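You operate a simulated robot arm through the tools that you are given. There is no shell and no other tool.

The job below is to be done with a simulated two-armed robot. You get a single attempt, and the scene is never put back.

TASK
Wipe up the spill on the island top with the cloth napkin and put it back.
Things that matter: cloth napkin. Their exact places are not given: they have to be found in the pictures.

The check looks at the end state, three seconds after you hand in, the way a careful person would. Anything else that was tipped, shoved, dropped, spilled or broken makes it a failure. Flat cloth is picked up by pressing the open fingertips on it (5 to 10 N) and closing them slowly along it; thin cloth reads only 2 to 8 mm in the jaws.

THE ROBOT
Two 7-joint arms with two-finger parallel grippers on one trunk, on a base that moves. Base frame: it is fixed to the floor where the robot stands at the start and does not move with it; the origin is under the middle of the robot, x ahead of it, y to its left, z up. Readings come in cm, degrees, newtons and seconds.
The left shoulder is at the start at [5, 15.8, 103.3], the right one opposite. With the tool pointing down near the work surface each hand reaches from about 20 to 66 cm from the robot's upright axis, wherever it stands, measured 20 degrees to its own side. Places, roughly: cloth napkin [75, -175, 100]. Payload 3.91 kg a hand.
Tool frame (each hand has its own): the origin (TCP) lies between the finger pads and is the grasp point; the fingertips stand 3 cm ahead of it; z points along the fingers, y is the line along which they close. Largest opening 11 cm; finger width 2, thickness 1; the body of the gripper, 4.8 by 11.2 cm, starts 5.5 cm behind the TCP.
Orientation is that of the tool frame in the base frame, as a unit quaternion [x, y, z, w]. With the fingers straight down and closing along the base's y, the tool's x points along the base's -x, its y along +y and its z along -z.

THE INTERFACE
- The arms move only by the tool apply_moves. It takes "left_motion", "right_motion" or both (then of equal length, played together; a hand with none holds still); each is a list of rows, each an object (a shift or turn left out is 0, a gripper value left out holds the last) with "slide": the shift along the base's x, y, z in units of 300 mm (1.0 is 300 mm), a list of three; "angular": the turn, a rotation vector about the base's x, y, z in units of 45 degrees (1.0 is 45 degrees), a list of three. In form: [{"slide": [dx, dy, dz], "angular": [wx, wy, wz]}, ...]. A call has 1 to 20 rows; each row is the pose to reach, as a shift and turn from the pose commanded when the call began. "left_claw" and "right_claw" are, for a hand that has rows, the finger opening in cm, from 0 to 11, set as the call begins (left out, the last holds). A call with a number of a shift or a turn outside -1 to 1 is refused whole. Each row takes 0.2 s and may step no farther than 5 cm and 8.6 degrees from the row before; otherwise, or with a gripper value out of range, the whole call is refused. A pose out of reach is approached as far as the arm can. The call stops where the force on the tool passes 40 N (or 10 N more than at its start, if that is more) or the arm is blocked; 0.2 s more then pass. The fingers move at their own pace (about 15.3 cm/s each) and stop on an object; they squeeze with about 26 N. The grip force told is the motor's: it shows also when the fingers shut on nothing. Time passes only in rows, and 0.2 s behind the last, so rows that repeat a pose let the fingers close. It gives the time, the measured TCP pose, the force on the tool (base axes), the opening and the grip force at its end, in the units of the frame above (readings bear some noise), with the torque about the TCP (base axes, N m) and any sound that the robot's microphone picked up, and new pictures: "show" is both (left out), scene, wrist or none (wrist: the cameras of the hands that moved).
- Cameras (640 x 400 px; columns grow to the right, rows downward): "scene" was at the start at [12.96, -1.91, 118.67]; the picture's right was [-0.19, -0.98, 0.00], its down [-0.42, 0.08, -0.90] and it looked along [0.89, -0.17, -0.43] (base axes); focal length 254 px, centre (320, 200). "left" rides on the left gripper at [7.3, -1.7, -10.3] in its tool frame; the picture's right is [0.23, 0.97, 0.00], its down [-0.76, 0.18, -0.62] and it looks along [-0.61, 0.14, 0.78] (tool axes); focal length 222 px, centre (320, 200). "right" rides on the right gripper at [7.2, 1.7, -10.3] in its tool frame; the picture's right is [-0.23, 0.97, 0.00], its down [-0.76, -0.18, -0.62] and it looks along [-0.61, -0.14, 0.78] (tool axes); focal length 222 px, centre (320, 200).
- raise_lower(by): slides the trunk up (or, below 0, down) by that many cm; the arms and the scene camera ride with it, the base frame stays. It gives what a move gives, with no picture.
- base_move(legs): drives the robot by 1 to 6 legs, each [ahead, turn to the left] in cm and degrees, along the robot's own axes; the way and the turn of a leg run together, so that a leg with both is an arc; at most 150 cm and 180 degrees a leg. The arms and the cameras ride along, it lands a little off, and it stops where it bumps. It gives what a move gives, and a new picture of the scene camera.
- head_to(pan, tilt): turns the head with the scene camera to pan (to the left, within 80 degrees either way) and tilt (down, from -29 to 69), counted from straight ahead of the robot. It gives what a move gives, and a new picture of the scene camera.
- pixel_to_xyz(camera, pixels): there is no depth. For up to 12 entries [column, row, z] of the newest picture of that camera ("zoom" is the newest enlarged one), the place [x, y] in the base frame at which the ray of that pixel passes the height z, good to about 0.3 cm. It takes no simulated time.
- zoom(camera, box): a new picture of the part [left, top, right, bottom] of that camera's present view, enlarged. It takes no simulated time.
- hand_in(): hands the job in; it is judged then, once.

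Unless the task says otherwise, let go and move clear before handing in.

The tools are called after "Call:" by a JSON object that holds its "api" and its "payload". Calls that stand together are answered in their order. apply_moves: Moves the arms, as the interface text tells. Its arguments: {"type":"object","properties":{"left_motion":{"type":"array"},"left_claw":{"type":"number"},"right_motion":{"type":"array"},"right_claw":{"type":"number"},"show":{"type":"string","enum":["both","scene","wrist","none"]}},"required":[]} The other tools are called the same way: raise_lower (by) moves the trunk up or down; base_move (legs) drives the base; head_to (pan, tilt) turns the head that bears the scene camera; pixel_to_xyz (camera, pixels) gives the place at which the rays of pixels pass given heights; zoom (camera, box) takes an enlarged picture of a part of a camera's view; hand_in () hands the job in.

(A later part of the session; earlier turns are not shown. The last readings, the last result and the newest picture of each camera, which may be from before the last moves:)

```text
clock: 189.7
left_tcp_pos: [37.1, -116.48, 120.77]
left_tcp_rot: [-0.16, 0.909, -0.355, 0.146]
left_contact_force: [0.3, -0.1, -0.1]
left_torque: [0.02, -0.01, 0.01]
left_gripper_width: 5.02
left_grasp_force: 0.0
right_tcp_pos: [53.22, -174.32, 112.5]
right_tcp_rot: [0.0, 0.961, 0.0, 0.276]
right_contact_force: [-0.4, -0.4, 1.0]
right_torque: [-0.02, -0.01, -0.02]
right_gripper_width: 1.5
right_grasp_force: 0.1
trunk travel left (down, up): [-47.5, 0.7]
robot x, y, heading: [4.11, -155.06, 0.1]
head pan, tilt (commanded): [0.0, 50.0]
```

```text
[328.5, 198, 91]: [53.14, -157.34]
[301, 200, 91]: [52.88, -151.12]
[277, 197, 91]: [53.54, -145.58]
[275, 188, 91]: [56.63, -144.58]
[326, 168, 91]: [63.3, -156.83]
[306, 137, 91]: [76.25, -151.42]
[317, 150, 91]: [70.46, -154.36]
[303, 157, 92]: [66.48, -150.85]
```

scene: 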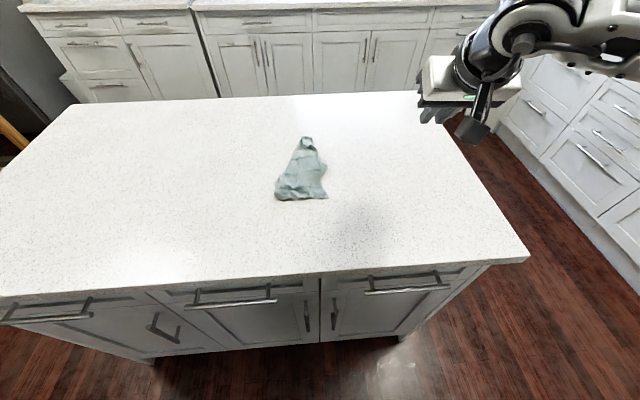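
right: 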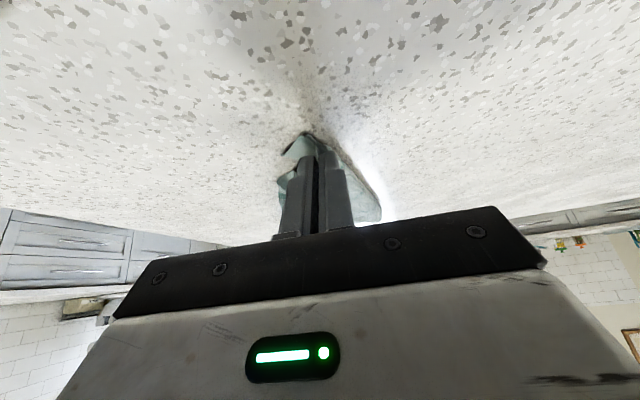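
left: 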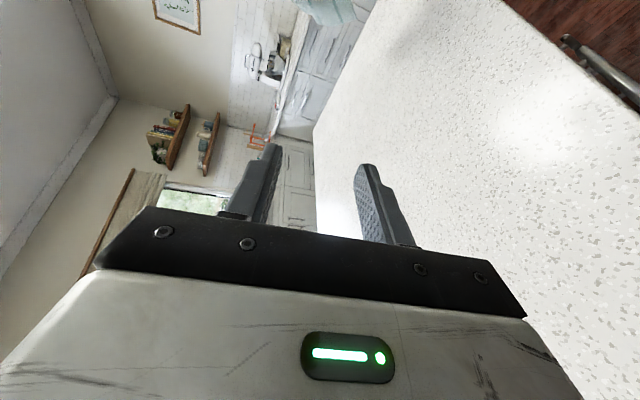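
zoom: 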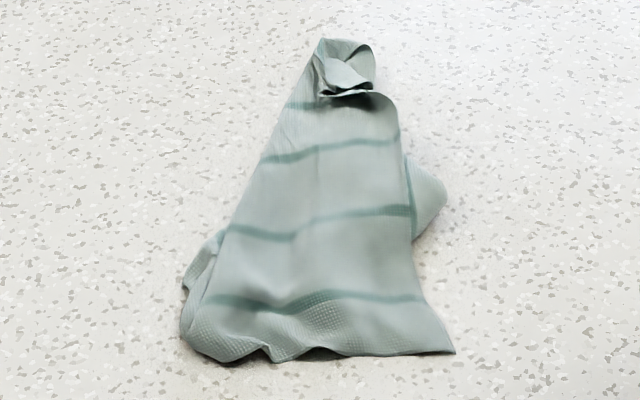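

Corner P is at (53.1,−157.3) with the fold on its left. I straighten the left hand to tool-down and bring it over P with fingers at 2.4 cm.

Call:
{"api": "apply_moves", "payload": {"left_claw": 2.4, "left_motion": [{"slide": [0.05, -0.1, -0.05], "angular": [0.156, 0.064, -0.07]}, {"slide": [0.1, -0.2, -0.1], "angular": [0.312, 0.128, -0.14]}, {"slide": [0.15, -0.31, -0.15], "angular": [0.468, 0.192, -0.21]}, {"slide": [0.2, -0.41, -0.2], "angular": [0.624, 0.256, -0.28]}, {"slide": [0.25, -0.51, -0.25], "angular": [0.78, 0.32, -0.35]}, {"slide": [0.297, -0.617, -0.293], "angular": [0.936, 0.384, -0.42]}], "show": "none"}}

Call:
{"api": "apply_moves", "payload": {"left_motion": [{"slide": [0.06, -0.13, -0.07]}, {"slide": [0.12, -0.26, -0.14]}, {"slide": [0.18, -0.39, -0.21]}, {"slide": [0.24, -0.52, -0.28]}, {"slide": [0.297, -0.65, -0.37]}, {"slide": [0.297, -0.673, -0.5]}, {"slide": [0.297, -0.673, -0.5]}], "show": "both"}}

Call:
{"api": "zoom", "payload": {"camera": "left", "box": [160, 0, 480, 200]}}

```text
clock: 191.1
left_tcp_pos: [46.24, -135.28, 111.9]
left_tcp_rot: [0.0, 1.0, 0.002, 0.001]
left_contact_force: [0.5, 0.1, 0.3]
left_torque: [0.0, 0.02, 0.0]
left_gripper_width: 2.4
left_grasp_force: 0.0
right_tcp_pos: [53.27, -174.26, 112.38]
right_tcp_rot: [0.001, 0.961, 0.0, 0.277]
right_contact_force: [-0.3, -0.3, 0.5]
right_torque: [-0.02, 0.01, -0.01]
right_gripper_width: 1.51
right_grasp_force: 0.0
trunk travel left (down, up): [-47.5, 0.7]
robot x, y, heading: [4.13, -155.17, 0.3]
head pan, tilt (commanded): [0.0, 50.0]
```

```text
refused: row 5 steps farther than a row can; nothing moved
```

```text
2.00 times, centred on (320, 100) of left
```

zoom: 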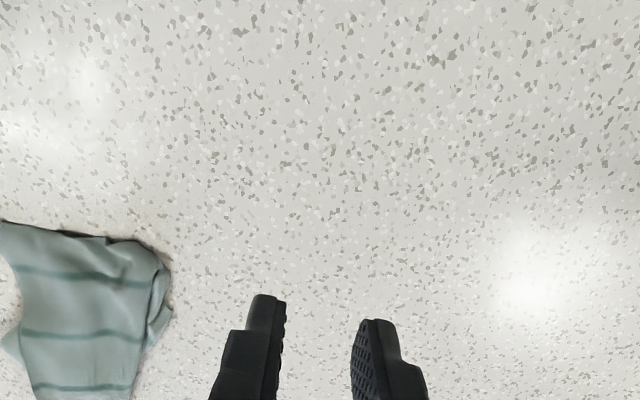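

Call:
{"api": "apply_moves", "payload": {"left_motion": [{"slide": [0.05, -0.11, -0.08]}, {"slide": [0.1, -0.22, -0.16]}, {"slide": [0.15, -0.33, -0.24]}, {"slide": [0.2, -0.44, -0.32]}, {"slide": [0.25, -0.55, -0.41]}, {"slide": [0.29, -0.663, -0.49]}, {"slide": [0.29, -0.663, -0.49]}], "show": "both"}}

Call:
{"api": "zoom", "payload": {"camera": "left", "box": [160, 20, 480, 220]}}

```text
clock: 192.7
left_tcp_pos: [54.97, -155.02, 97.28]
left_tcp_rot: [0.0, 1.0, -0.001, 0.0]
left_contact_force: [0.4, 0.1, -0.1]
left_torque: [-0.03, 0.02, -0.02]
left_gripper_width: 2.4
left_grasp_force: 0.1
right_tcp_pos: [53.41, -174.07, 112.46]
right_tcp_rot: [0.0, 0.961, 0.0, 0.277]
right_contact_force: [0.2, -0.5, 0.6]
right_torque: [0.0, -0.02, -0.01]
right_gripper_width: 1.53
right_grasp_force: 0.0
trunk travel left (down, up): [-47.5, 0.7]
robot x, y, heading: [4.34, -155.07, -0.1]
head pan, tilt (commanded): [0.0, 50.0]
```

scene: 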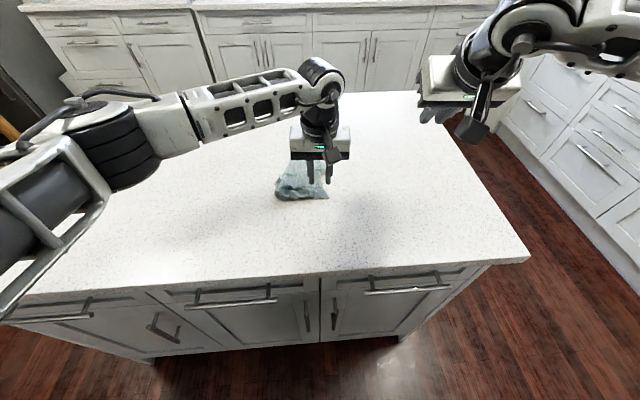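
left: 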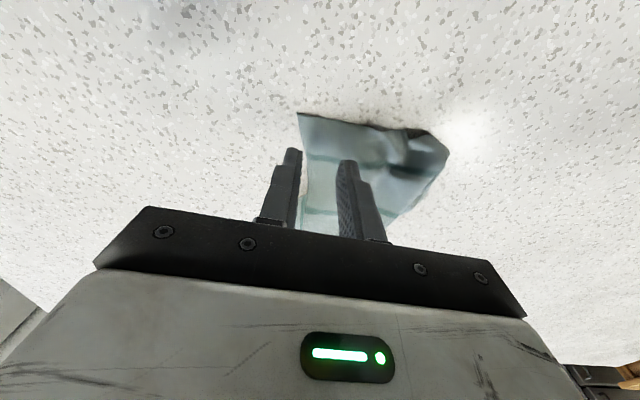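

```text
2.00 times, centred on (320, 120) of left
```

zoom: 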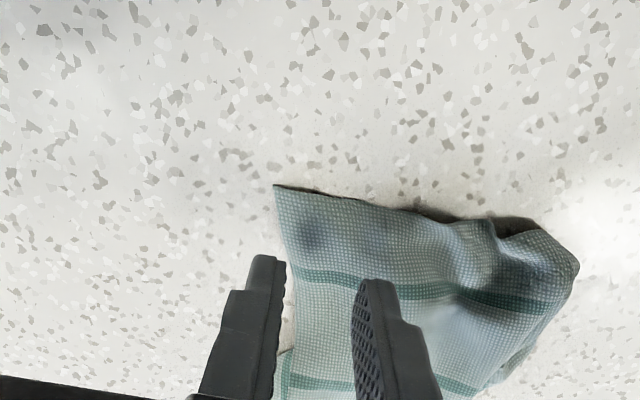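

P is at zoom (275,187). I shift 0.7 cm in +y so both fingertips are on the cloth, and go down to a light contact.

Call:
{"api": "apply_moves", "payload": {"left_motion": [{"slide": [0, 0.023, -0.05]}, {"slide": [0, 0.023, -0.09]}, {"slide": [0, 0.023, -0.1]}, {"slide": [0, 0.023, -0.105]}], "show": "wrist"}}

Call:
{"api": "zoom", "payload": {"camera": "left", "box": [160, 20, 480, 220]}}

```text
clock: 193.7
left_tcp_pos: [54.83, -154.31, 94.17]
left_tcp_rot: [0.0, 1.0, 0.0, 0.0]
left_contact_force: [0.8, 0.3, 1.4]
left_torque: [0.03, 0.0, -0.02]
left_gripper_width: 2.42
left_grasp_force: 0.1
right_tcp_pos: [53.32, -174.15, 112.47]
right_tcp_rot: [0.0, 0.961, 0.001, 0.277]
right_contact_force: [1.0, 0.0, -0.5]
right_torque: [-0.01, -0.02, 0.01]
right_gripper_width: 1.52
right_grasp_force: 0.1
trunk travel left (down, up): [-47.5, 0.7]
robot x, y, heading: [4.01, -154.79, -0.0]
head pan, tilt (commanded): [0.0, 50.0]
```

left: 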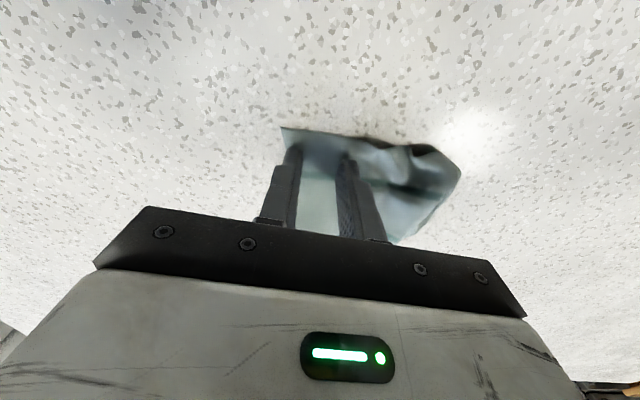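

```text
2.00 times, centred on (320, 120) of left
```

zoom: 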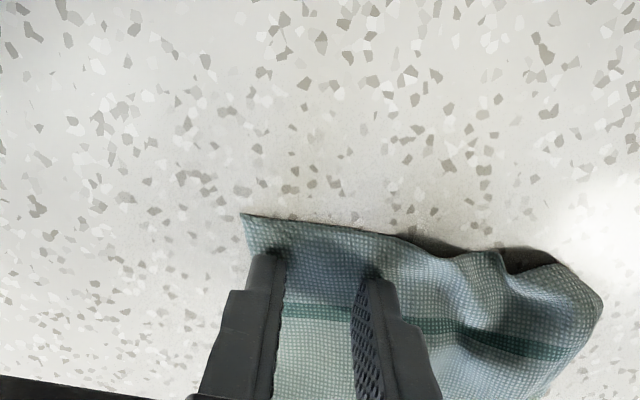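

Both fingertips touch the P corner. I press to about 5 N and close slowly.

Call:
{"api": "apply_moves", "payload": {"left_claw": 1.9, "left_motion": [{"slide": [0, 0, -0.005]}, {"slide": [0, 0, -0.005]}], "show": "none"}}

Call:
{"api": "apply_moves", "payload": {"left_claw": 1.3, "left_motion": [{"slide": [0, 0, 0]}, {"slide": [0, 0, 0]}], "show": "none"}}

Call:
{"api": "apply_moves", "payload": {"left_claw": 0.7, "left_motion": [{"slide": [0, 0, 0]}, {"slide": [0, 0, 0]}], "show": "none"}}

Call:
{"api": "apply_moves", "payload": {"left_claw": 0, "left_motion": [{"slide": [0, 0, 0]}, {"slide": [0, 0, 0]}, {"slide": [0, 0, 0]}], "show": "wrist"}}

```text
clock: 194.3
left_tcp_pos: [54.87, -154.4, 94.16]
left_tcp_rot: [0.0, 1.0, 0.0, 0.001]
left_contact_force: [0.5, 1.5, 8.2]
left_torque: [-0.02, -0.02, -0.01]
left_gripper_width: 1.89
left_grasp_force: 0.0
right_tcp_pos: [53.25, -174.17, 112.59]
right_tcp_rot: [0.0, 0.961, 0.0, 0.278]
right_contact_force: [0.6, 0.7, 1.8]
right_torque: [0.02, -0.02, -0.01]
right_gripper_width: 1.48
right_grasp_force: 0.1
trunk travel left (down, up): [-47.5, 0.7]
robot x, y, heading: [4.15, -155.11, -0.3]
head pan, tilt (commanded): [0.0, 50.0]
```

```text
clock: 194.9
left_tcp_pos: [54.82, -154.39, 94.21]
left_tcp_rot: [0.0, 1.0, -0.001, 0.001]
left_contact_force: [1.4, -0.2, 9.8]
left_torque: [-0.08, -0.04, -0.01]
left_gripper_width: 1.26
left_grasp_force: 0.1
right_tcp_pos: [53.22, -174.18, 112.54]
right_tcp_rot: [0.0, 0.961, 0.001, 0.278]
right_contact_force: [0.1, -0.2, 0.9]
right_torque: [0.02, 0.0, -0.01]
right_gripper_width: 1.53
right_grasp_force: 0.1
trunk travel left (down, up): [-47.5, 0.7]
robot x, y, heading: [4.24, -155.04, -0.1]
head pan, tilt (commanded): [0.0, 50.0]
```

```text
clock: 195.5
left_tcp_pos: [54.84, -154.32, 94.2]
left_tcp_rot: [0.0, 1.0, 0.0, 0.001]
left_contact_force: [0.5, 0.2, 12.9]
left_torque: [-0.08, 0.04, 0.05]
left_gripper_width: 0.64
left_grasp_force: 0.1
right_tcp_pos: [53.25, -174.34, 112.46]
right_tcp_rot: [-0.001, 0.961, 0.001, 0.277]
right_contact_force: [-0.2, -0.6, 0.7]
right_torque: [-0.01, 0.01, 0.0]
right_gripper_width: 1.48
right_grasp_force: 0.1
trunk travel left (down, up): [-47.5, 0.7]
robot x, y, heading: [3.91, -155.1, -0.1]
head pan, tilt (commanded): [0.0, 50.0]
```

```text
clock: 196.3
left_tcp_pos: [54.73, -154.41, 94.05]
left_tcp_rot: [0.0, 1.0, 0.001, 0.001]
left_contact_force: [1.0, -1.3, 14.8]
left_torque: [-0.09, -0.03, 0.0]
left_gripper_width: 0.11
left_grasp_force: 26.2
right_tcp_pos: [53.22, -174.25, 112.55]
right_tcp_rot: [0.0, 0.961, 0.001, 0.278]
right_contact_force: [0.9, -0.7, 0.6]
right_torque: [0.03, -0.04, 0.0]
right_gripper_width: 1.48
right_grasp_force: 0.0
trunk travel left (down, up): [-47.5, 0.7]
robot x, y, heading: [4.17, -154.58, 0.1]
head pan, tilt (commanded): [0.0, 50.0]
```

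left: 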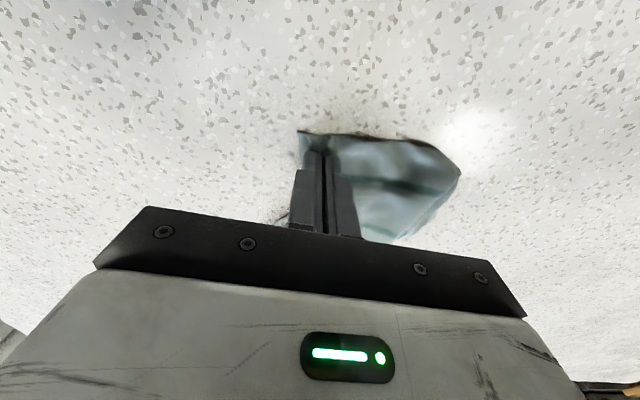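

The jaws read 0.11 cm, thinner than before; I lift a few centimetres to see if the corner came along.

Call:
{"api": "apply_moves", "payload": {"left_motion": [{"slide": [0, 0.02, 0.05]}, {"slide": [0, 0.05, 0.12]}, {"slide": [0, 0.1, 0.18]}, {"slide": [0, 0.1, 0.18]}], "show": "both"}}

Call:
{"api": "zoom", "payload": {"camera": "left", "box": [160, 20, 480, 220]}}

Call:
{"api": "zoom", "payload": {"camera": "scene", "box": [250, 110, 370, 220]}}

```text
clock: 197.3
left_tcp_pos: [54.75, -151.19, 99.2]
left_tcp_rot: [0.0, 1.0, 0.0, -0.001]
left_contact_force: [-0.1, 0.0, 0.5]
left_torque: [-0.01, 0.02, -0.01]
left_gripper_width: 0.08
left_grasp_force: 26.2
right_tcp_pos: [53.3, -174.23, 112.41]
right_tcp_rot: [-0.001, 0.961, 0.001, 0.277]
right_contact_force: [1.0, 1.0, 0.8]
right_torque: [-0.02, 0.01, 0.01]
right_gripper_width: 1.48
right_grasp_force: 0.0
trunk travel left (down, up): [-47.5, 0.7]
robot x, y, heading: [3.91, -155.1, 0.0]
head pan, tilt (commanded): [0.0, 50.0]
```

scene: 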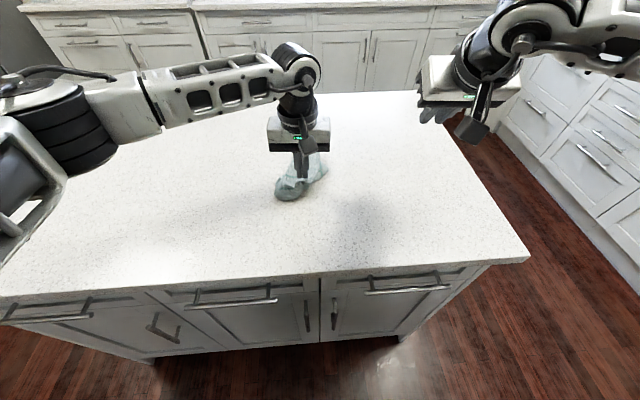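
left: 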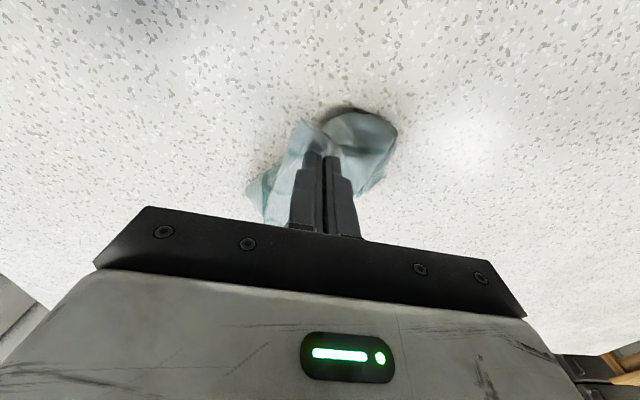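

```text
2.00 times, centred on (320, 120) of left
```

zoom: 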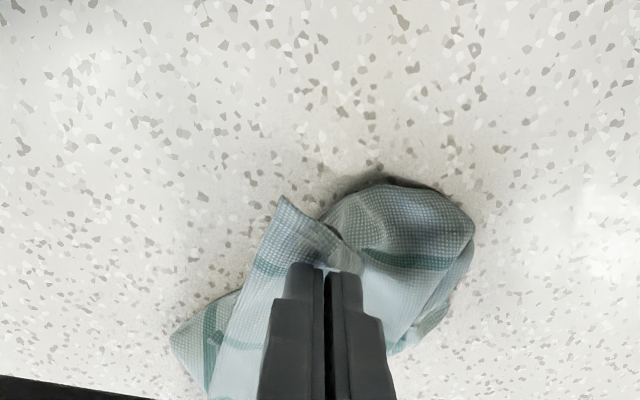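

```text
3.64 times, centred on (310, 165) of scene
```

zoom: 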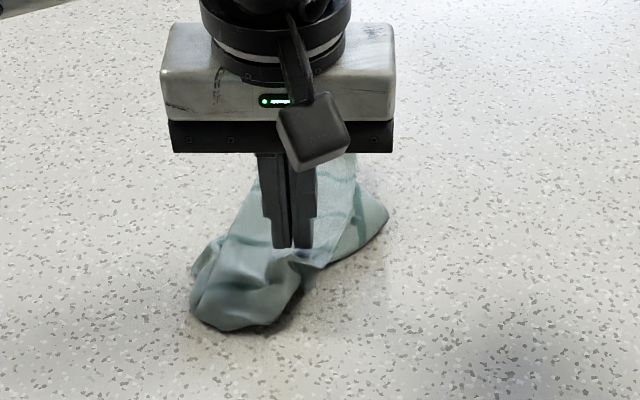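

P came up alone as a single layer. I carry it over to the left (+y) in an arc, opening the fold.

Call:
{"api": "apply_moves", "payload": {"left_motion": [{"slide": [0, 0.07, 0.06]}, {"slide": [0, 0.14, 0.12]}, {"slide": [0, 0.21, 0.16]}, {"slide": [0, 0.28, 0.17]}, {"slide": [0, 0.35, 0.17]}, {"slide": [0, 0.42, 0.15]}, {"slide": [0, 0.49, 0.11]}, {"slide": [0, 0.56, 0.06]}, {"slide": [0, 0.63, 0.0]}, {"slide": [0, 0.7, -0.06]}, {"slide": [0, 0.76, -0.11]}, {"slide": [0, 0.8, -0.14]}], "show": "both"}}

Call:
{"api": "zoom", "payload": {"camera": "scene", "box": [190, 110, 350, 230]}}

```text
clock: 199.9
left_tcp_pos: [54.84, -127.3, 95.3]
left_tcp_rot: [0.0, 1.0, 0.0, 0.0]
left_contact_force: [1.4, -0.4, -0.1]
left_torque: [-0.03, 0.0, -0.01]
left_gripper_width: 0.08
left_grasp_force: 26.3
right_tcp_pos: [53.25, -174.09, 112.36]
right_tcp_rot: [0.0, 0.961, 0.0, 0.277]
right_contact_force: [-0.5, 0.0, 0.5]
right_torque: [0.03, 0.01, -0.01]
right_gripper_width: 1.49
right_grasp_force: 0.0
trunk travel left (down, up): [-47.5, 0.7]
robot x, y, heading: [4.35, -155.1, 0.0]
head pan, tilt (commanded): [0.0, 50.0]
```

scene: 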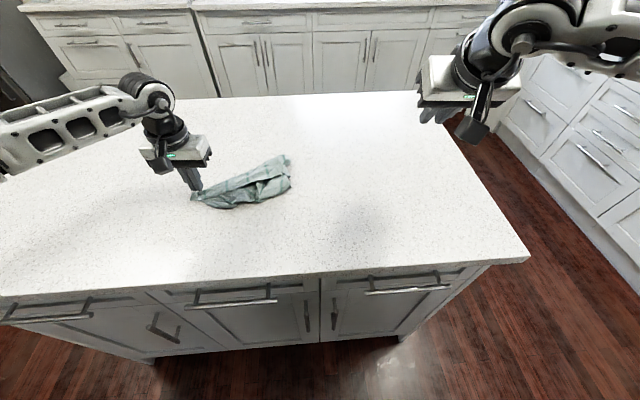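
left: 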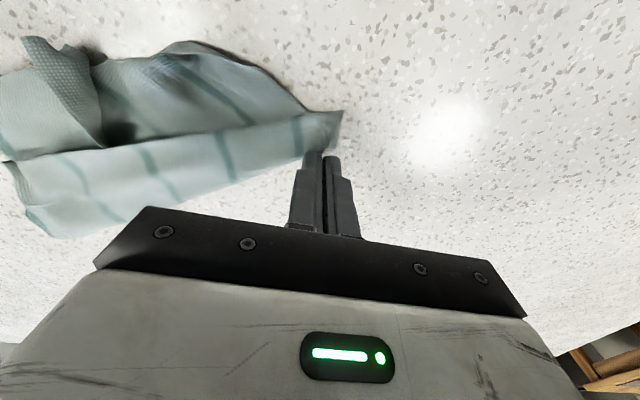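

```text
3.33 times, centred on (270, 170) of scene
```

zoom: 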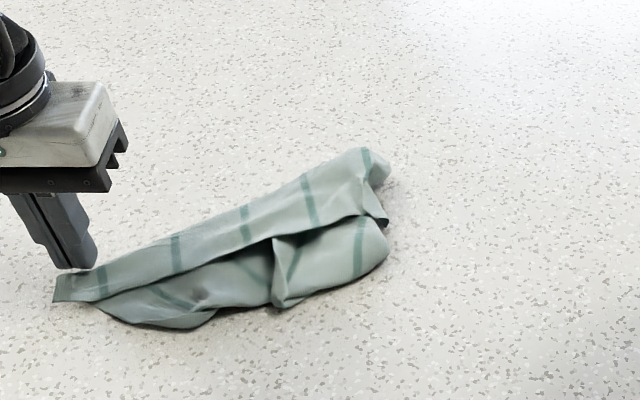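

Now the S–P edge is stretched straight from P (left gripper) to S at zoom (375,160), in single layer. If the right hand grips S as well, the cloth can be lifted as a sheet. I zoom on the S end.

Call:
{"api": "zoom", "payload": {"camera": "scene", "box": [255, 140, 315, 215]}}

Call:
{"api": "pixel_to_xyz", "payload": {"camera": "zoom", "pixels": [[290, 75, 91], [395, 105, 91], [390, 255, 91], [250, 190, 91], [150, 130, 91], [330, 150, 91]]}}

```text
5.33 times, centred on (285, 178) of scene
```

zoom: 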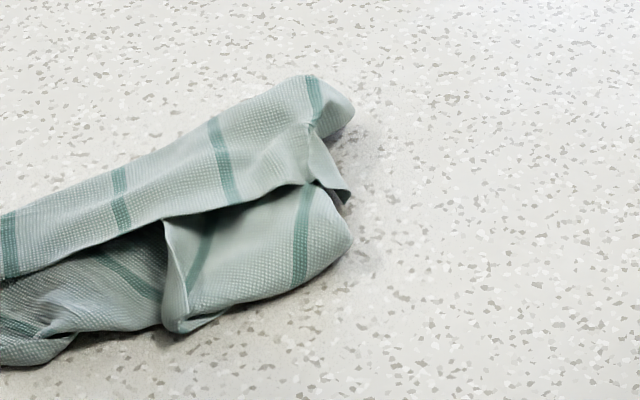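

```text
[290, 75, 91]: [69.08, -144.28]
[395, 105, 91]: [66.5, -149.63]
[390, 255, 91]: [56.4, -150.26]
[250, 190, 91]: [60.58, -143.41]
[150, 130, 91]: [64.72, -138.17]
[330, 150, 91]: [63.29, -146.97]
```

S's tip is near (60.2,−148) on top of the strip. I bring the right hand (less tilt, fingers 2 cm) above (62.3,−145.6), just inside that free edge.

Call:
{"api": "apply_moves", "payload": {"right_claw": 2, "right_motion": [{"slide": [0.037, 0.119, -0.02], "angular": [0, 0.047, 0]}, {"slide": [0.075, 0.238, -0.05], "angular": [0, 0.094, 0]}, {"slide": [0.112, 0.356, -0.1], "angular": [0, 0.142, 0]}, {"slide": [0.15, 0.475, -0.15], "angular": [0, 0.189, 0]}, {"slide": [0.187, 0.594, -0.2], "angular": [0, 0.236, 0]}, {"slide": [0.225, 0.712, -0.26], "angular": [0, 0.283, 0]}, {"slide": [0.262, 0.831, -0.33], "angular": [0, 0.33, 0]}, {"slide": [0.3, 0.95, -0.4], "angular": [0, 0.378, 0]}, {"slide": [0.3, 0.95, -0.44], "angular": [0, 0.378, 0]}], "show": "both"}}

Call:
{"api": "zoom", "payload": {"camera": "right", "box": [160, 20, 480, 220]}}

Call:
{"api": "zoom", "payload": {"camera": "scene", "box": [230, 120, 330, 215]}}

```text
clock: 201.9
left_tcp_pos: [54.85, -127.42, 95.33]
left_tcp_rot: [0.0, 1.0, 0.0, 0.0]
left_contact_force: [0.4, 0.2, -0.2]
left_torque: [0.0, -0.01, -0.01]
left_gripper_width: 0.08
left_grasp_force: 26.2
right_tcp_pos: [62.36, -145.71, 99.15]
right_tcp_rot: [-0.001, 0.991, 0.001, 0.132]
right_contact_force: [0.9, -0.1, 0.6]
right_torque: [0.01, 0.07, -0.03]
right_gripper_width: 1.99
right_grasp_force: 0.0
trunk travel left (down, up): [-47.5, 0.7]
robot x, y, heading: [3.69, -155.13, -0.2]
head pan, tilt (commanded): [0.0, 50.0]
```

scene: 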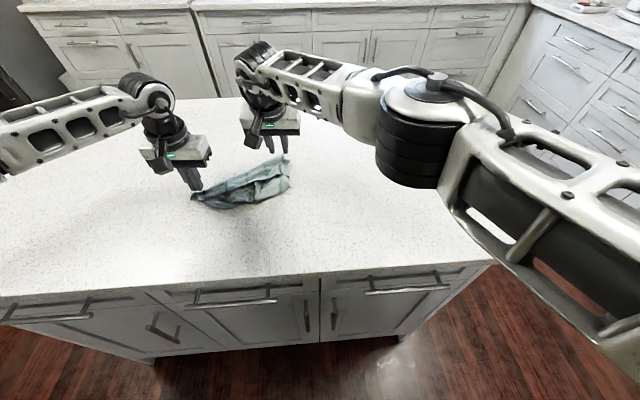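
right: 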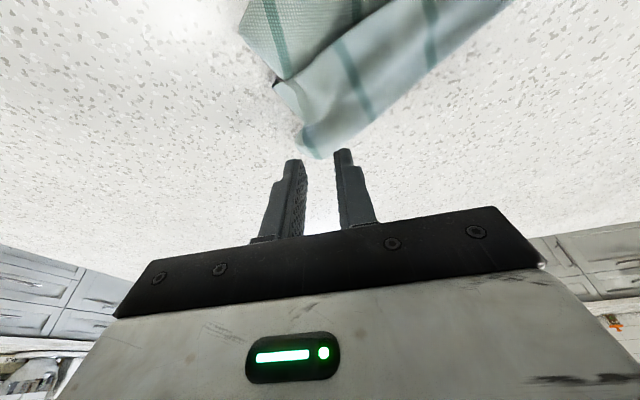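

```text
2.00 times, centred on (320, 120) of right
```

zoom: 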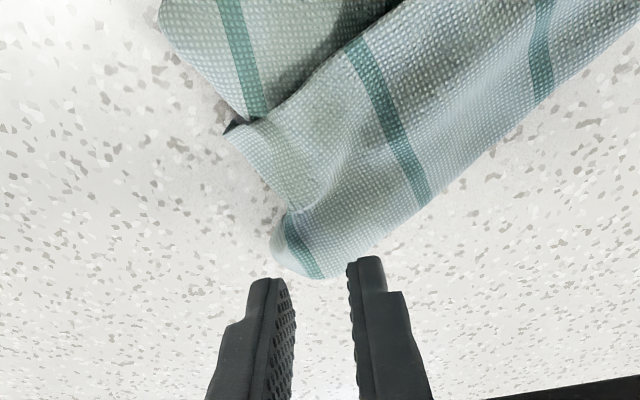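

```text
4.21 times, centred on (280, 168) of scene
```

zoom: 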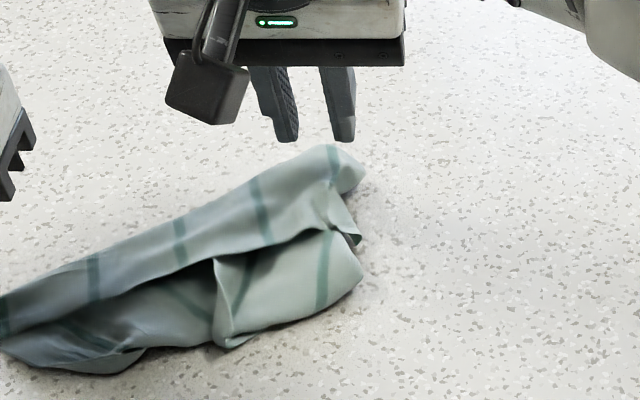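

The right wrist view shows the S tip at zoom (230,128) and its free edge clearly. I descend to just above the cloth and check alignment.

Call:
{"api": "apply_moves", "payload": {"right_motion": [{"slide": [0.01, 0, -0.05]}, {"slide": [0.013, 0, -0.1]}, {"slide": [0.013, 0, -0.125]}, {"slide": [0.013, 0, -0.125]}], "show": "wrist"}}

Call:
{"api": "zoom", "payload": {"camera": "right", "box": [160, 20, 480, 220]}}

```text
clock: 202.9
left_tcp_pos: [54.96, -127.38, 95.28]
left_tcp_rot: [0.0, 1.0, -0.001, 0.0]
left_contact_force: [0.3, -0.2, -0.1]
left_torque: [-0.03, 0.0, -0.05]
left_gripper_width: 0.06
left_grasp_force: 26.2
right_tcp_pos: [62.51, -145.85, 95.57]
right_tcp_rot: [-0.001, 0.991, 0.002, 0.132]
right_contact_force: [-0.3, 0.3, 0.3]
right_torque: [-0.02, 0.0, 0.01]
right_gripper_width: 2.01
right_grasp_force: 0.1
right hand out of reach, approached as far as the arm can: row 3, 4
trunk travel left (down, up): [-47.5, 0.7]
robot x, y, heading: [4.16, -154.87, 0.0]
head pan, tilt (commanded): [0.0, 50.0]
```

right: 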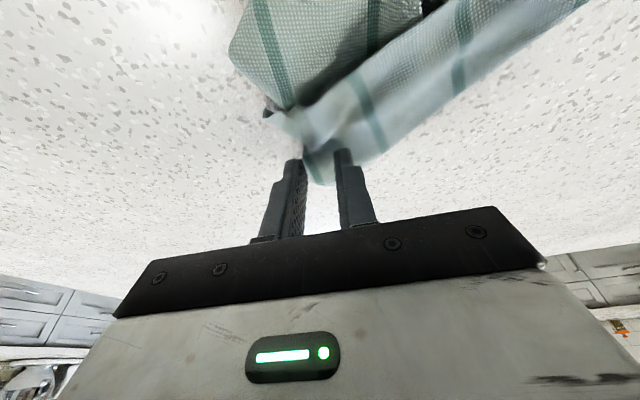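

```text
2.00 times, centred on (320, 120) of right
```

zoom: 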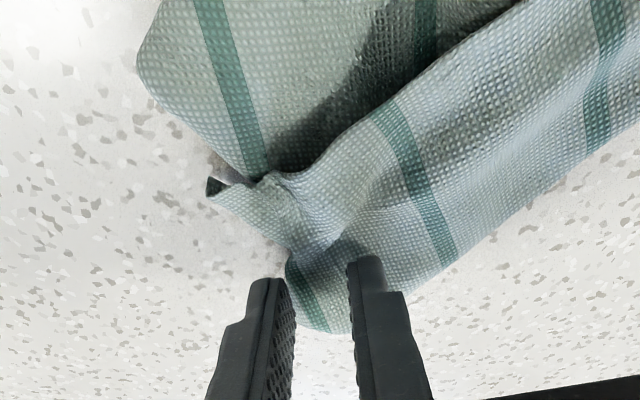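

The −y finger would just miss the cloth, so I shift 1.2 cm toward me and 0.6 cm in +y, tilt slightly more for reach, and lower to contact.

Call:
{"api": "apply_moves", "payload": {"right_motion": [{"slide": [-0.04, 0.02, 0], "angular": [0, -0.1, 0]}, {"slide": [-0.04, 0.02, -0.02], "angular": [0, -0.12, 0]}, {"slide": [-0.04, 0.02, -0.035], "angular": [0, -0.12, 0]}, {"slide": [-0.04, 0.02, -0.042], "angular": [0, -0.12, 0]}], "show": "wrist"}}

Call:
{"api": "zoom", "payload": {"camera": "right", "box": [160, 20, 480, 220]}}

```text
clock: 203.9
left_tcp_pos: [54.87, -127.4, 95.37]
left_tcp_rot: [0.001, 1.0, 0.001, -0.001]
left_contact_force: [0.2, 0.1, -0.7]
left_torque: [0.02, -0.02, -0.01]
left_gripper_width: 0.08
left_grasp_force: 26.1
right_tcp_pos: [61.14, -145.2, 94.36]
right_tcp_rot: [0.001, 0.984, 0.001, 0.179]
right_contact_force: [0.8, -0.3, 2.0]
right_torque: [0.02, -0.04, -0.01]
right_gripper_width: 2.0
right_grasp_force: 0.0
trunk travel left (down, up): [-47.5, 0.7]
robot x, y, heading: [4.29, -154.83, -0.1]
head pan, tilt (commanded): [0.0, 50.0]
```

right: 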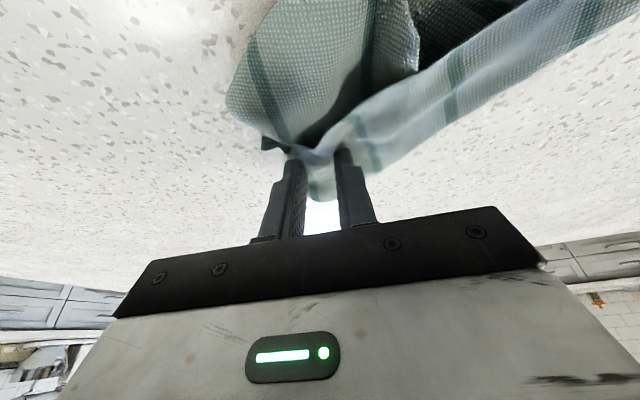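

```text
2.00 times, centred on (320, 120) of right
```

zoom: 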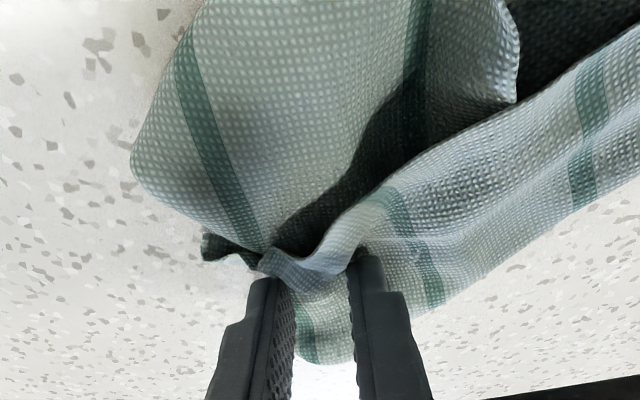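

Fingers straddle the neck of the S corner. I press slightly and close.

Call:
{"api": "apply_moves", "payload": {"right_claw": 1.4, "right_motion": [{"slide": [0, 0, -0.005]}, {"slide": [0, 0, -0.005]}], "show": "none"}}

Call:
{"api": "apply_moves", "payload": {"right_claw": 0.7, "right_motion": [{"slide": [0, 0, 0]}, {"slide": [0, 0, 0]}], "show": "none"}}

Call:
{"api": "apply_moves", "payload": {"right_claw": 0, "right_motion": [{"slide": [0, 0, 0]}, {"slide": [0, 0, 0]}, {"slide": [0, 0, 0]}], "show": "wrist"}}

```text
clock: 204.5
left_tcp_pos: [54.69, -127.4, 95.33]
left_tcp_rot: [0.0, 1.0, 0.0, 0.001]
left_contact_force: [-0.6, -1.3, -0.8]
left_torque: [-0.03, -0.02, 0.02]
left_gripper_width: 0.07
left_grasp_force: 26.3
right_tcp_pos: [61.15, -145.26, 94.29]
right_tcp_rot: [0.0, 0.984, 0.0, 0.18]
right_contact_force: [0.1, -0.6, 7.9]
right_torque: [0.07, -0.04, 0.0]
right_gripper_width: 1.36
right_grasp_force: 0.1
trunk travel left (down, up): [-47.5, 0.7]
robot x, y, heading: [4.22, -154.93, 0.2]
head pan, tilt (commanded): [0.0, 50.0]
```

```text
clock: 205.1
left_tcp_pos: [54.79, -127.45, 95.3]
left_tcp_rot: [0.0, 1.0, 0.0, 0.0]
left_contact_force: [-0.3, 0.1, -0.9]
left_torque: [-0.01, -0.05, -0.01]
left_gripper_width: 0.09
left_grasp_force: 26.4
right_tcp_pos: [61.16, -145.14, 94.33]
right_tcp_rot: [0.0, 0.984, 0.0, 0.18]
right_contact_force: [0.6, 0.0, 10.4]
right_torque: [0.07, -0.03, 0.02]
right_gripper_width: 0.71
right_grasp_force: 0.0
trunk travel left (down, up): [-47.5, 0.7]
robot x, y, heading: [4.25, -155.33, 0.2]
head pan, tilt (commanded): [0.0, 50.0]
```

```text
clock: 205.9
left_tcp_pos: [54.74, -127.33, 95.41]
left_tcp_rot: [0.0, 1.0, 0.0, -0.001]
left_contact_force: [0.0, -0.9, 0.0]
left_torque: [-0.03, 0.0, 0.0]
left_gripper_width: 0.06
left_grasp_force: 26.2
right_tcp_pos: [61.11, -145.2, 94.3]
right_tcp_rot: [0.0, 0.984, 0.001, 0.18]
right_contact_force: [1.2, 1.9, 13.5]
right_torque: [0.1, -0.11, 0.01]
right_gripper_width: 0.23
right_grasp_force: 26.1
trunk travel left (down, up): [-47.5, 0.7]
robot x, y, heading: [4.22, -155.3, 0.2]
head pan, tilt (commanded): [0.0, 50.0]
```

right: 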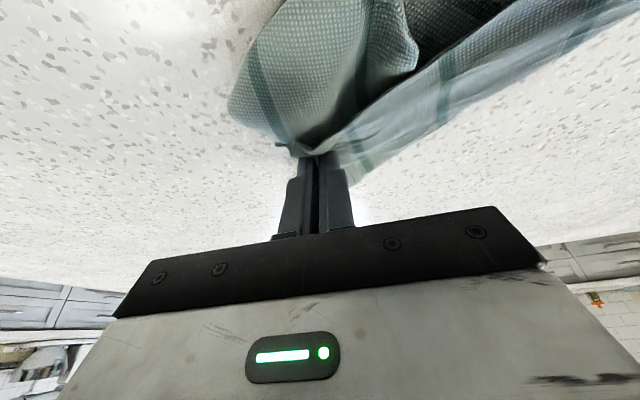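

Right holds at 0.23 cm, left at 0.07 cm. I lift both hands together, keeping about 18.5 cm between them, and look at how the cloth hangs.

Call:
{"api": "apply_moves", "payload": {"left_motion": [{"slide": [-0.01, 0, 0.12]}, {"slide": [-0.02, 0, 0.24]}, {"slide": [-0.03, 0, 0.36]}, {"slide": [-0.05, 0, 0.48]}, {"slide": [-0.06, 0, 0.6]}, {"slide": [-0.07, 0, 0.72]}, {"slide": [-0.08, 0, 0.84]}, {"slide": [-0.09, 0, 0.94]}, {"slide": [-0.09, 0, 0.94]}, {"slide": [-0.09, 0, 0.94]}], "right_motion": [{"slide": [-0.037, -0.003, 0.124]}, {"slide": [-0.075, -0.006, 0.248]}, {"slide": [-0.112, -0.01, 0.371]}, {"slide": [-0.15, -0.013, 0.495]}, {"slide": [-0.187, -0.016, 0.62]}, {"slide": [-0.225, -0.02, 0.745]}, {"slide": [-0.262, -0.023, 0.868]}, {"slide": [-0.3, -0.026, 0.977]}, {"slide": [-0.3, -0.026, 0.977]}, {"slide": [-0.3, -0.026, 0.977]}], "show": "none"}}

Call:
{"api": "head_to", "payload": {"pan": 12, "tilt": 28}}

Call:
{"api": "zoom", "payload": {"camera": "scene", "box": [180, 80, 460, 320]}}

```text
clock: 208.1
left_tcp_pos: [52.15, -127.3, 123.51]
left_tcp_rot: [0.0, 1.0, 0.0, 0.0]
left_contact_force: [-0.2, -0.5, -0.5]
left_torque: [0.0, -0.03, -0.01]
left_gripper_width: 0.05
left_grasp_force: 25.8
right_tcp_pos: [52.31, -145.87, 123.55]
right_tcp_rot: [0.0, 0.984, 0.0, 0.179]
right_contact_force: [-0.7, 0.7, 0.4]
right_torque: [-0.01, 0.01, 0.0]
right_gripper_width: 0.25
right_grasp_force: 26.2
trunk travel left (down, up): [-47.5, 0.7]
robot x, y, heading: [4.19, -154.95, 0.1]
head pan, tilt (commanded): [0.0, 50.0]
```

```text
clock: 208.9
left_tcp_pos: [52.12, -127.24, 123.44]
left_tcp_rot: [0.0, 1.0, 0.0, 0.0]
left_contact_force: [0.2, 0.5, 0.4]
left_torque: [-0.03, 0.03, -0.01]
left_gripper_width: 0.06
left_grasp_force: 25.7
right_tcp_pos: [52.29, -145.9, 123.3]
right_tcp_rot: [0.0, 0.984, -0.001, 0.179]
right_contact_force: [0.2, 0.3, -0.5]
right_torque: [0.02, -0.04, 0.03]
right_gripper_width: 0.23
right_grasp_force: 26.1
trunk travel left (down, up): [-47.5, 0.7]
robot x, y, heading: [4.1, -154.85, -0.1]
head pan, tilt (commanded): [12.0, 28.0]
```

scene: 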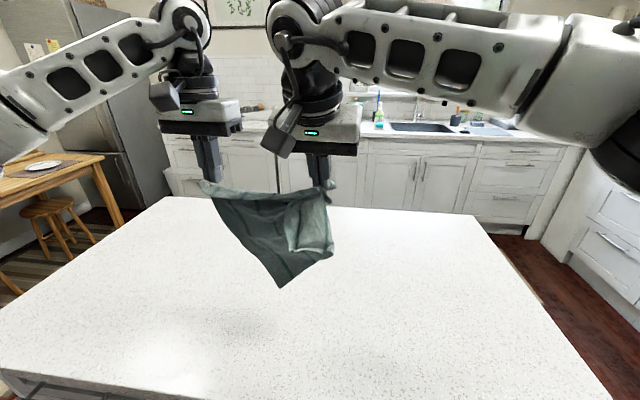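

```text
1.67 times, centred on (320, 200) of scene
```

zoom: 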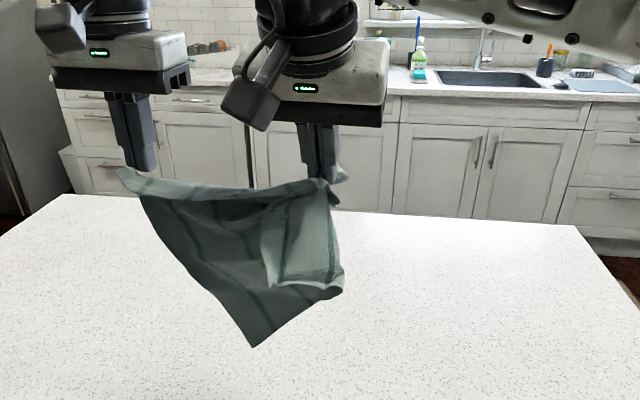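

The cloth now hangs as a sheet from both hands with corner Q at the bottom (252,347); only a small flap (toward me) is doubled at the right grip. I'll lay it with a motion away from me so that flap ends on top; first lower to anchor the bottom edge.

Call:
{"api": "apply_moves", "payload": {"left_motion": [{"slide": [-0.05, 0, -0.08]}, {"slide": [-0.1, 0, -0.16]}, {"slide": [-0.15, 0, -0.24]}, {"slide": [-0.2, 0, -0.32]}, {"slide": [-0.2, 0, -0.36]}], "right_motion": [{"slide": [-0.05, 0, -0.08]}, {"slide": [-0.1, 0, -0.16]}, {"slide": [-0.15, 0, -0.24]}, {"slide": [-0.2, 0, -0.32]}, {"slide": [-0.2, 0, -0.36]}], "show": "none"}}

Call:
{"api": "apply_moves", "payload": {"left_motion": [{"slide": [0.061, 0, -0.01], "angular": [0, -0.055, 0]}, {"slide": [0.122, 0, -0.03], "angular": [0, -0.11, 0]}, {"slide": [0.183, 0, -0.06], "angular": [0, -0.165, 0]}, {"slide": [0.244, 0, -0.1], "angular": [0, -0.22, 0]}, {"slide": [0.305, 0, -0.15], "angular": [0, -0.275, 0]}, {"slide": [0.367, 0, -0.2], "angular": [0, -0.33, 0]}, {"slide": [0.428, 0, -0.26], "angular": [0, -0.385, 0]}, {"slide": [0.489, 0, -0.33], "angular": [0, -0.44, 0]}, {"slide": [0.55, 0, -0.4], "angular": [0, -0.495, 0]}, {"slide": [0.611, 0, -0.48], "angular": [0, -0.55, 0]}, {"slide": [0.672, 0, -0.54], "angular": [0, -0.605, 0]}, {"slide": [0.733, 0, -0.59], "angular": [0, -0.66, 0]}], "right_motion": [{"slide": [0.061, 0, -0.01], "angular": [0, -0.018, 0]}, {"slide": [0.122, 0, -0.03], "angular": [0, -0.037, 0]}, {"slide": [0.183, 0, -0.06], "angular": [0, -0.055, 0]}, {"slide": [0.244, 0, -0.1], "angular": [0, -0.073, 0]}, {"slide": [0.305, 0, -0.15], "angular": [0, -0.092, 0]}, {"slide": [0.367, 0, -0.2], "angular": [0, -0.11, 0]}, {"slide": [0.428, 0, -0.26], "angular": [0, -0.128, 0]}, {"slide": [0.489, 0, -0.33], "angular": [0, -0.147, 0]}, {"slide": [0.55, 0, -0.4], "angular": [0, -0.165, 0]}, {"slide": [0.611, 0, -0.48], "angular": [0, -0.183, 0]}, {"slide": [0.672, 0, -0.54], "angular": [0, -0.202, 0]}, {"slide": [0.733, 0, -0.59], "angular": [0, -0.22, 0]}], "show": "scene"}}

Call:
{"api": "head_to", "payload": {"pan": 12, "tilt": 50}}

Call:
{"api": "zoom", "payload": {"camera": "scene", "box": [230, 100, 430, 240]}}

```text
clock: 210.2
left_tcp_pos: [46.29, -127.37, 112.56]
left_tcp_rot: [0.0, 1.0, 0.0, 0.0]
left_contact_force: [1.0, -0.8, 0.3]
left_torque: [-0.04, -0.01, 0.02]
left_gripper_width: 0.06
left_grasp_force: 25.8
right_tcp_pos: [46.46, -146.02, 112.55]
right_tcp_rot: [0.001, 0.984, 0.0, 0.179]
right_contact_force: [0.3, -0.9, 0.3]
right_torque: [0.0, -0.04, 0.02]
right_gripper_width: 0.23
right_grasp_force: 25.9
trunk travel left (down, up): [-47.5, 0.7]
robot x, y, heading: [4.23, -155.09, -0.0]
head pan, tilt (commanded): [12.0, 28.0]
```

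```text
clock: 212.8
left_tcp_pos: [68.2, -127.42, 94.91]
left_tcp_rot: [0.001, 0.967, 0.0, 0.257]
left_contact_force: [-0.5, -0.6, -0.5]
left_torque: [-0.05, 0.0, 0.01]
left_gripper_width: 0.07
left_grasp_force: 25.6
right_tcp_pos: [66.96, -146.2, 95.97]
right_tcp_rot: [-0.002, 0.965, 0.002, 0.261]
right_contact_force: [-0.5, 0.1, -0.3]
right_torque: [0.04, 0.0, 0.02]
right_gripper_width: 0.22
right_grasp_force: 25.9
right hand out of reach, approached as far as the arm can: row 12
trunk travel left (down, up): [-47.5, 0.7]
robot x, y, heading: [4.16, -154.78, -0.0]
head pan, tilt (commanded): [12.0, 28.0]
```

scene: 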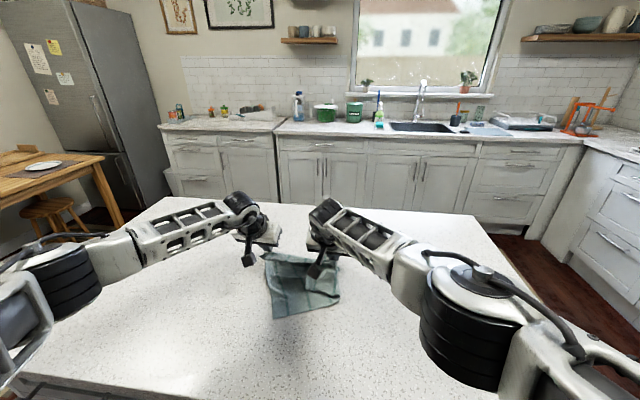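

```text
clock: 213.6
left_tcp_pos: [68.08, -127.3, 94.89]
left_tcp_rot: [-0.001, 0.967, 0.001, 0.257]
left_contact_force: [0.5, -0.5, 0.9]
left_torque: [-0.02, 0.0, -0.03]
left_gripper_width: 0.09
left_grasp_force: 26.5
right_tcp_pos: [67.16, -146.1, 96.02]
right_tcp_rot: [0.0, 0.965, 0.002, 0.261]
right_contact_force: [0.5, 1.2, -0.1]
right_torque: [0.06, 0.04, -0.01]
right_gripper_width: 0.28
right_grasp_force: 25.6
trunk travel left (down, up): [-47.5, 0.7]
robot x, y, heading: [4.34, -155.0, -0.0]
head pan, tilt (commanded): [12.0, 50.0]
```

scene: 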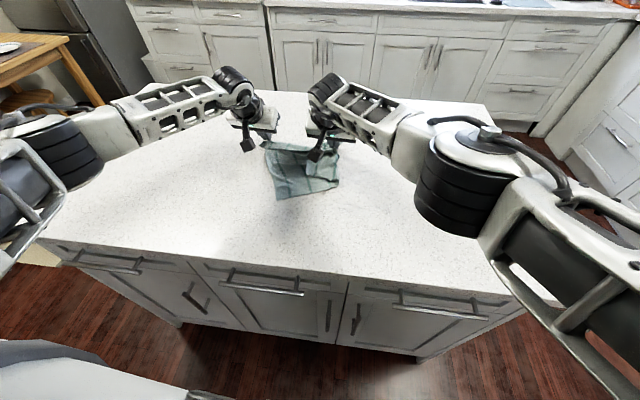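

```text
2.86 times, centred on (330, 170) of scene
```

zoom: 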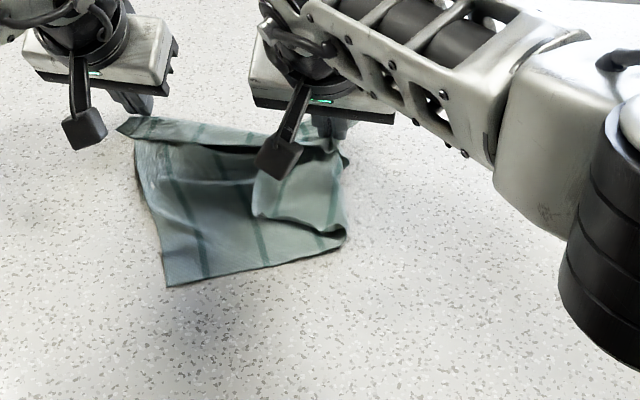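

Very good: the cloth now lies mostly flat, with P held left, Q at zoom (165,285), and only the R flap doubled on top at the right grip. I set the right hand down and release it.

Call:
{"api": "apply_moves", "payload": {"right_motion": [{"slide": [-0.03, 0, -0.02]}, {"slide": [-0.03, 0, -0.045]}, {"slide": [-0.03, 0, -0.045]}], "left_motion": [{"slide": [0, 0, -0.01]}, {"slide": [0, 0, -0.015]}, {"slide": [0, 0, -0.015]}], "show": "none"}}

Call:
{"api": "apply_moves", "payload": {"right_claw": 2, "right_motion": [{"slide": [0, 0, 0]}, {"slide": [0, 0, 0]}, {"slide": [0, 0, 0.05]}, {"slide": [0, 0, 0.15]}, {"slide": [0, -0.05, 0.28]}, {"slide": [-0.05, -0.15, 0.38]}, {"slide": [-0.1, -0.28, 0.45]}, {"slide": [-0.2, -0.4, 0.5]}, {"slide": [-0.3, -0.52, 0.5]}, {"slide": [-0.4, -0.64, 0.5]}], "show": "scene"}}

Call:
{"api": "zoom", "payload": {"camera": "scene", "box": [240, 110, 380, 220]}}

```text
clock: 214.4
left_tcp_pos: [68.19, -127.37, 94.6]
left_tcp_rot: [0.0, 0.967, 0.0, 0.256]
left_contact_force: [0.1, -1.5, 0.2]
left_torque: [-0.02, -0.05, 0.0]
left_gripper_width: 0.05
left_grasp_force: 26.6
right_tcp_pos: [66.11, -146.27, 94.56]
right_tcp_rot: [0.001, 0.965, 0.0, 0.263]
right_contact_force: [-0.5, 0.7, -0.1]
right_torque: [0.02, 0.01, 0.03]
right_gripper_width: 0.23
right_grasp_force: 25.8
trunk travel left (down, up): [-47.5, 0.7]
robot x, y, heading: [4.64, -155.11, -0.2]
head pan, tilt (commanded): [12.0, 50.0]
```

```text
clock: 216.6
left_tcp_pos: [68.19, -127.49, 94.47]
left_tcp_rot: [0.0, 0.967, 0.0, 0.256]
left_contact_force: [-1.2, -0.4, -0.4]
left_torque: [0.02, 0.02, 0.02]
left_gripper_width: 0.06
left_grasp_force: 26.4
right_tcp_pos: [53.92, -165.14, 109.68]
right_tcp_rot: [0.001, 0.965, 0.001, 0.263]
right_contact_force: [0.1, -0.4, 0.0]
right_torque: [0.0, -0.05, -0.01]
right_gripper_width: 2.05
right_grasp_force: 0.0
trunk travel left (down, up): [-47.5, 0.7]
robot x, y, heading: [4.21, -155.55, -0.1]
head pan, tilt (commanded): [12.0, 50.0]
```

scene: 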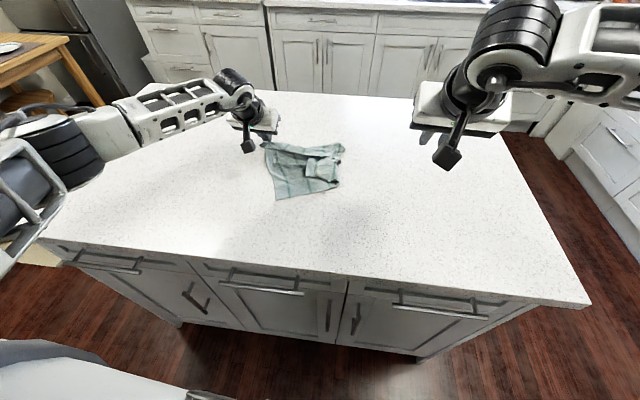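

```text
3.64 times, centred on (310, 165) of scene
```

zoom: 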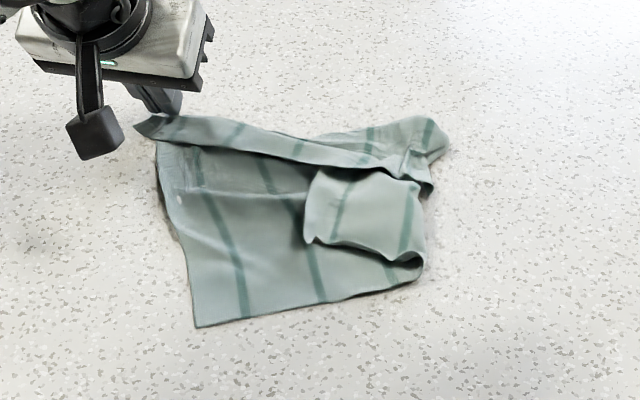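

Now R's flap lies on top: its corner R is at zoom (310,242), folded back over the cloth. I measure it precisely for a pinch-and-pull to the right.

Call:
{"api": "zoom", "payload": {"camera": "scene", "box": [290, 140, 350, 195]}}

Call:
{"api": "pixel_to_xyz", "payload": {"camera": "zoom", "pixels": [[185, 285, 92], [215, 130, 92], [505, 330, 91], [510, 150, 92], [440, 290, 92], [300, 250, 92], [545, 180, 91]]}}

Call:
{"api": "pixel_to_xyz", "payload": {"camera": "scene", "pixels": [[275.5, 199, 91], [263, 145, 91], [345, 147, 91], [343, 150, 91]]}}

```text
7.27 times, centred on (320, 168) of scene
```

zoom: 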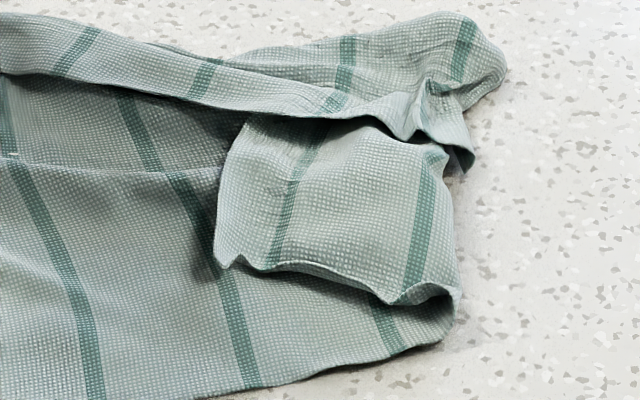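

```text
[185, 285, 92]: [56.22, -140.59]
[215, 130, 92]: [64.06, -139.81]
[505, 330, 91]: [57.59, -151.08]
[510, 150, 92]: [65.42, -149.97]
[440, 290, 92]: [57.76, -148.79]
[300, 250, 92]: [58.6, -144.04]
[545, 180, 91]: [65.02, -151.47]
```

```text
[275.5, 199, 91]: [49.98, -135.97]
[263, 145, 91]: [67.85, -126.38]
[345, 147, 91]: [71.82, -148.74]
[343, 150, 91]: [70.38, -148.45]
```

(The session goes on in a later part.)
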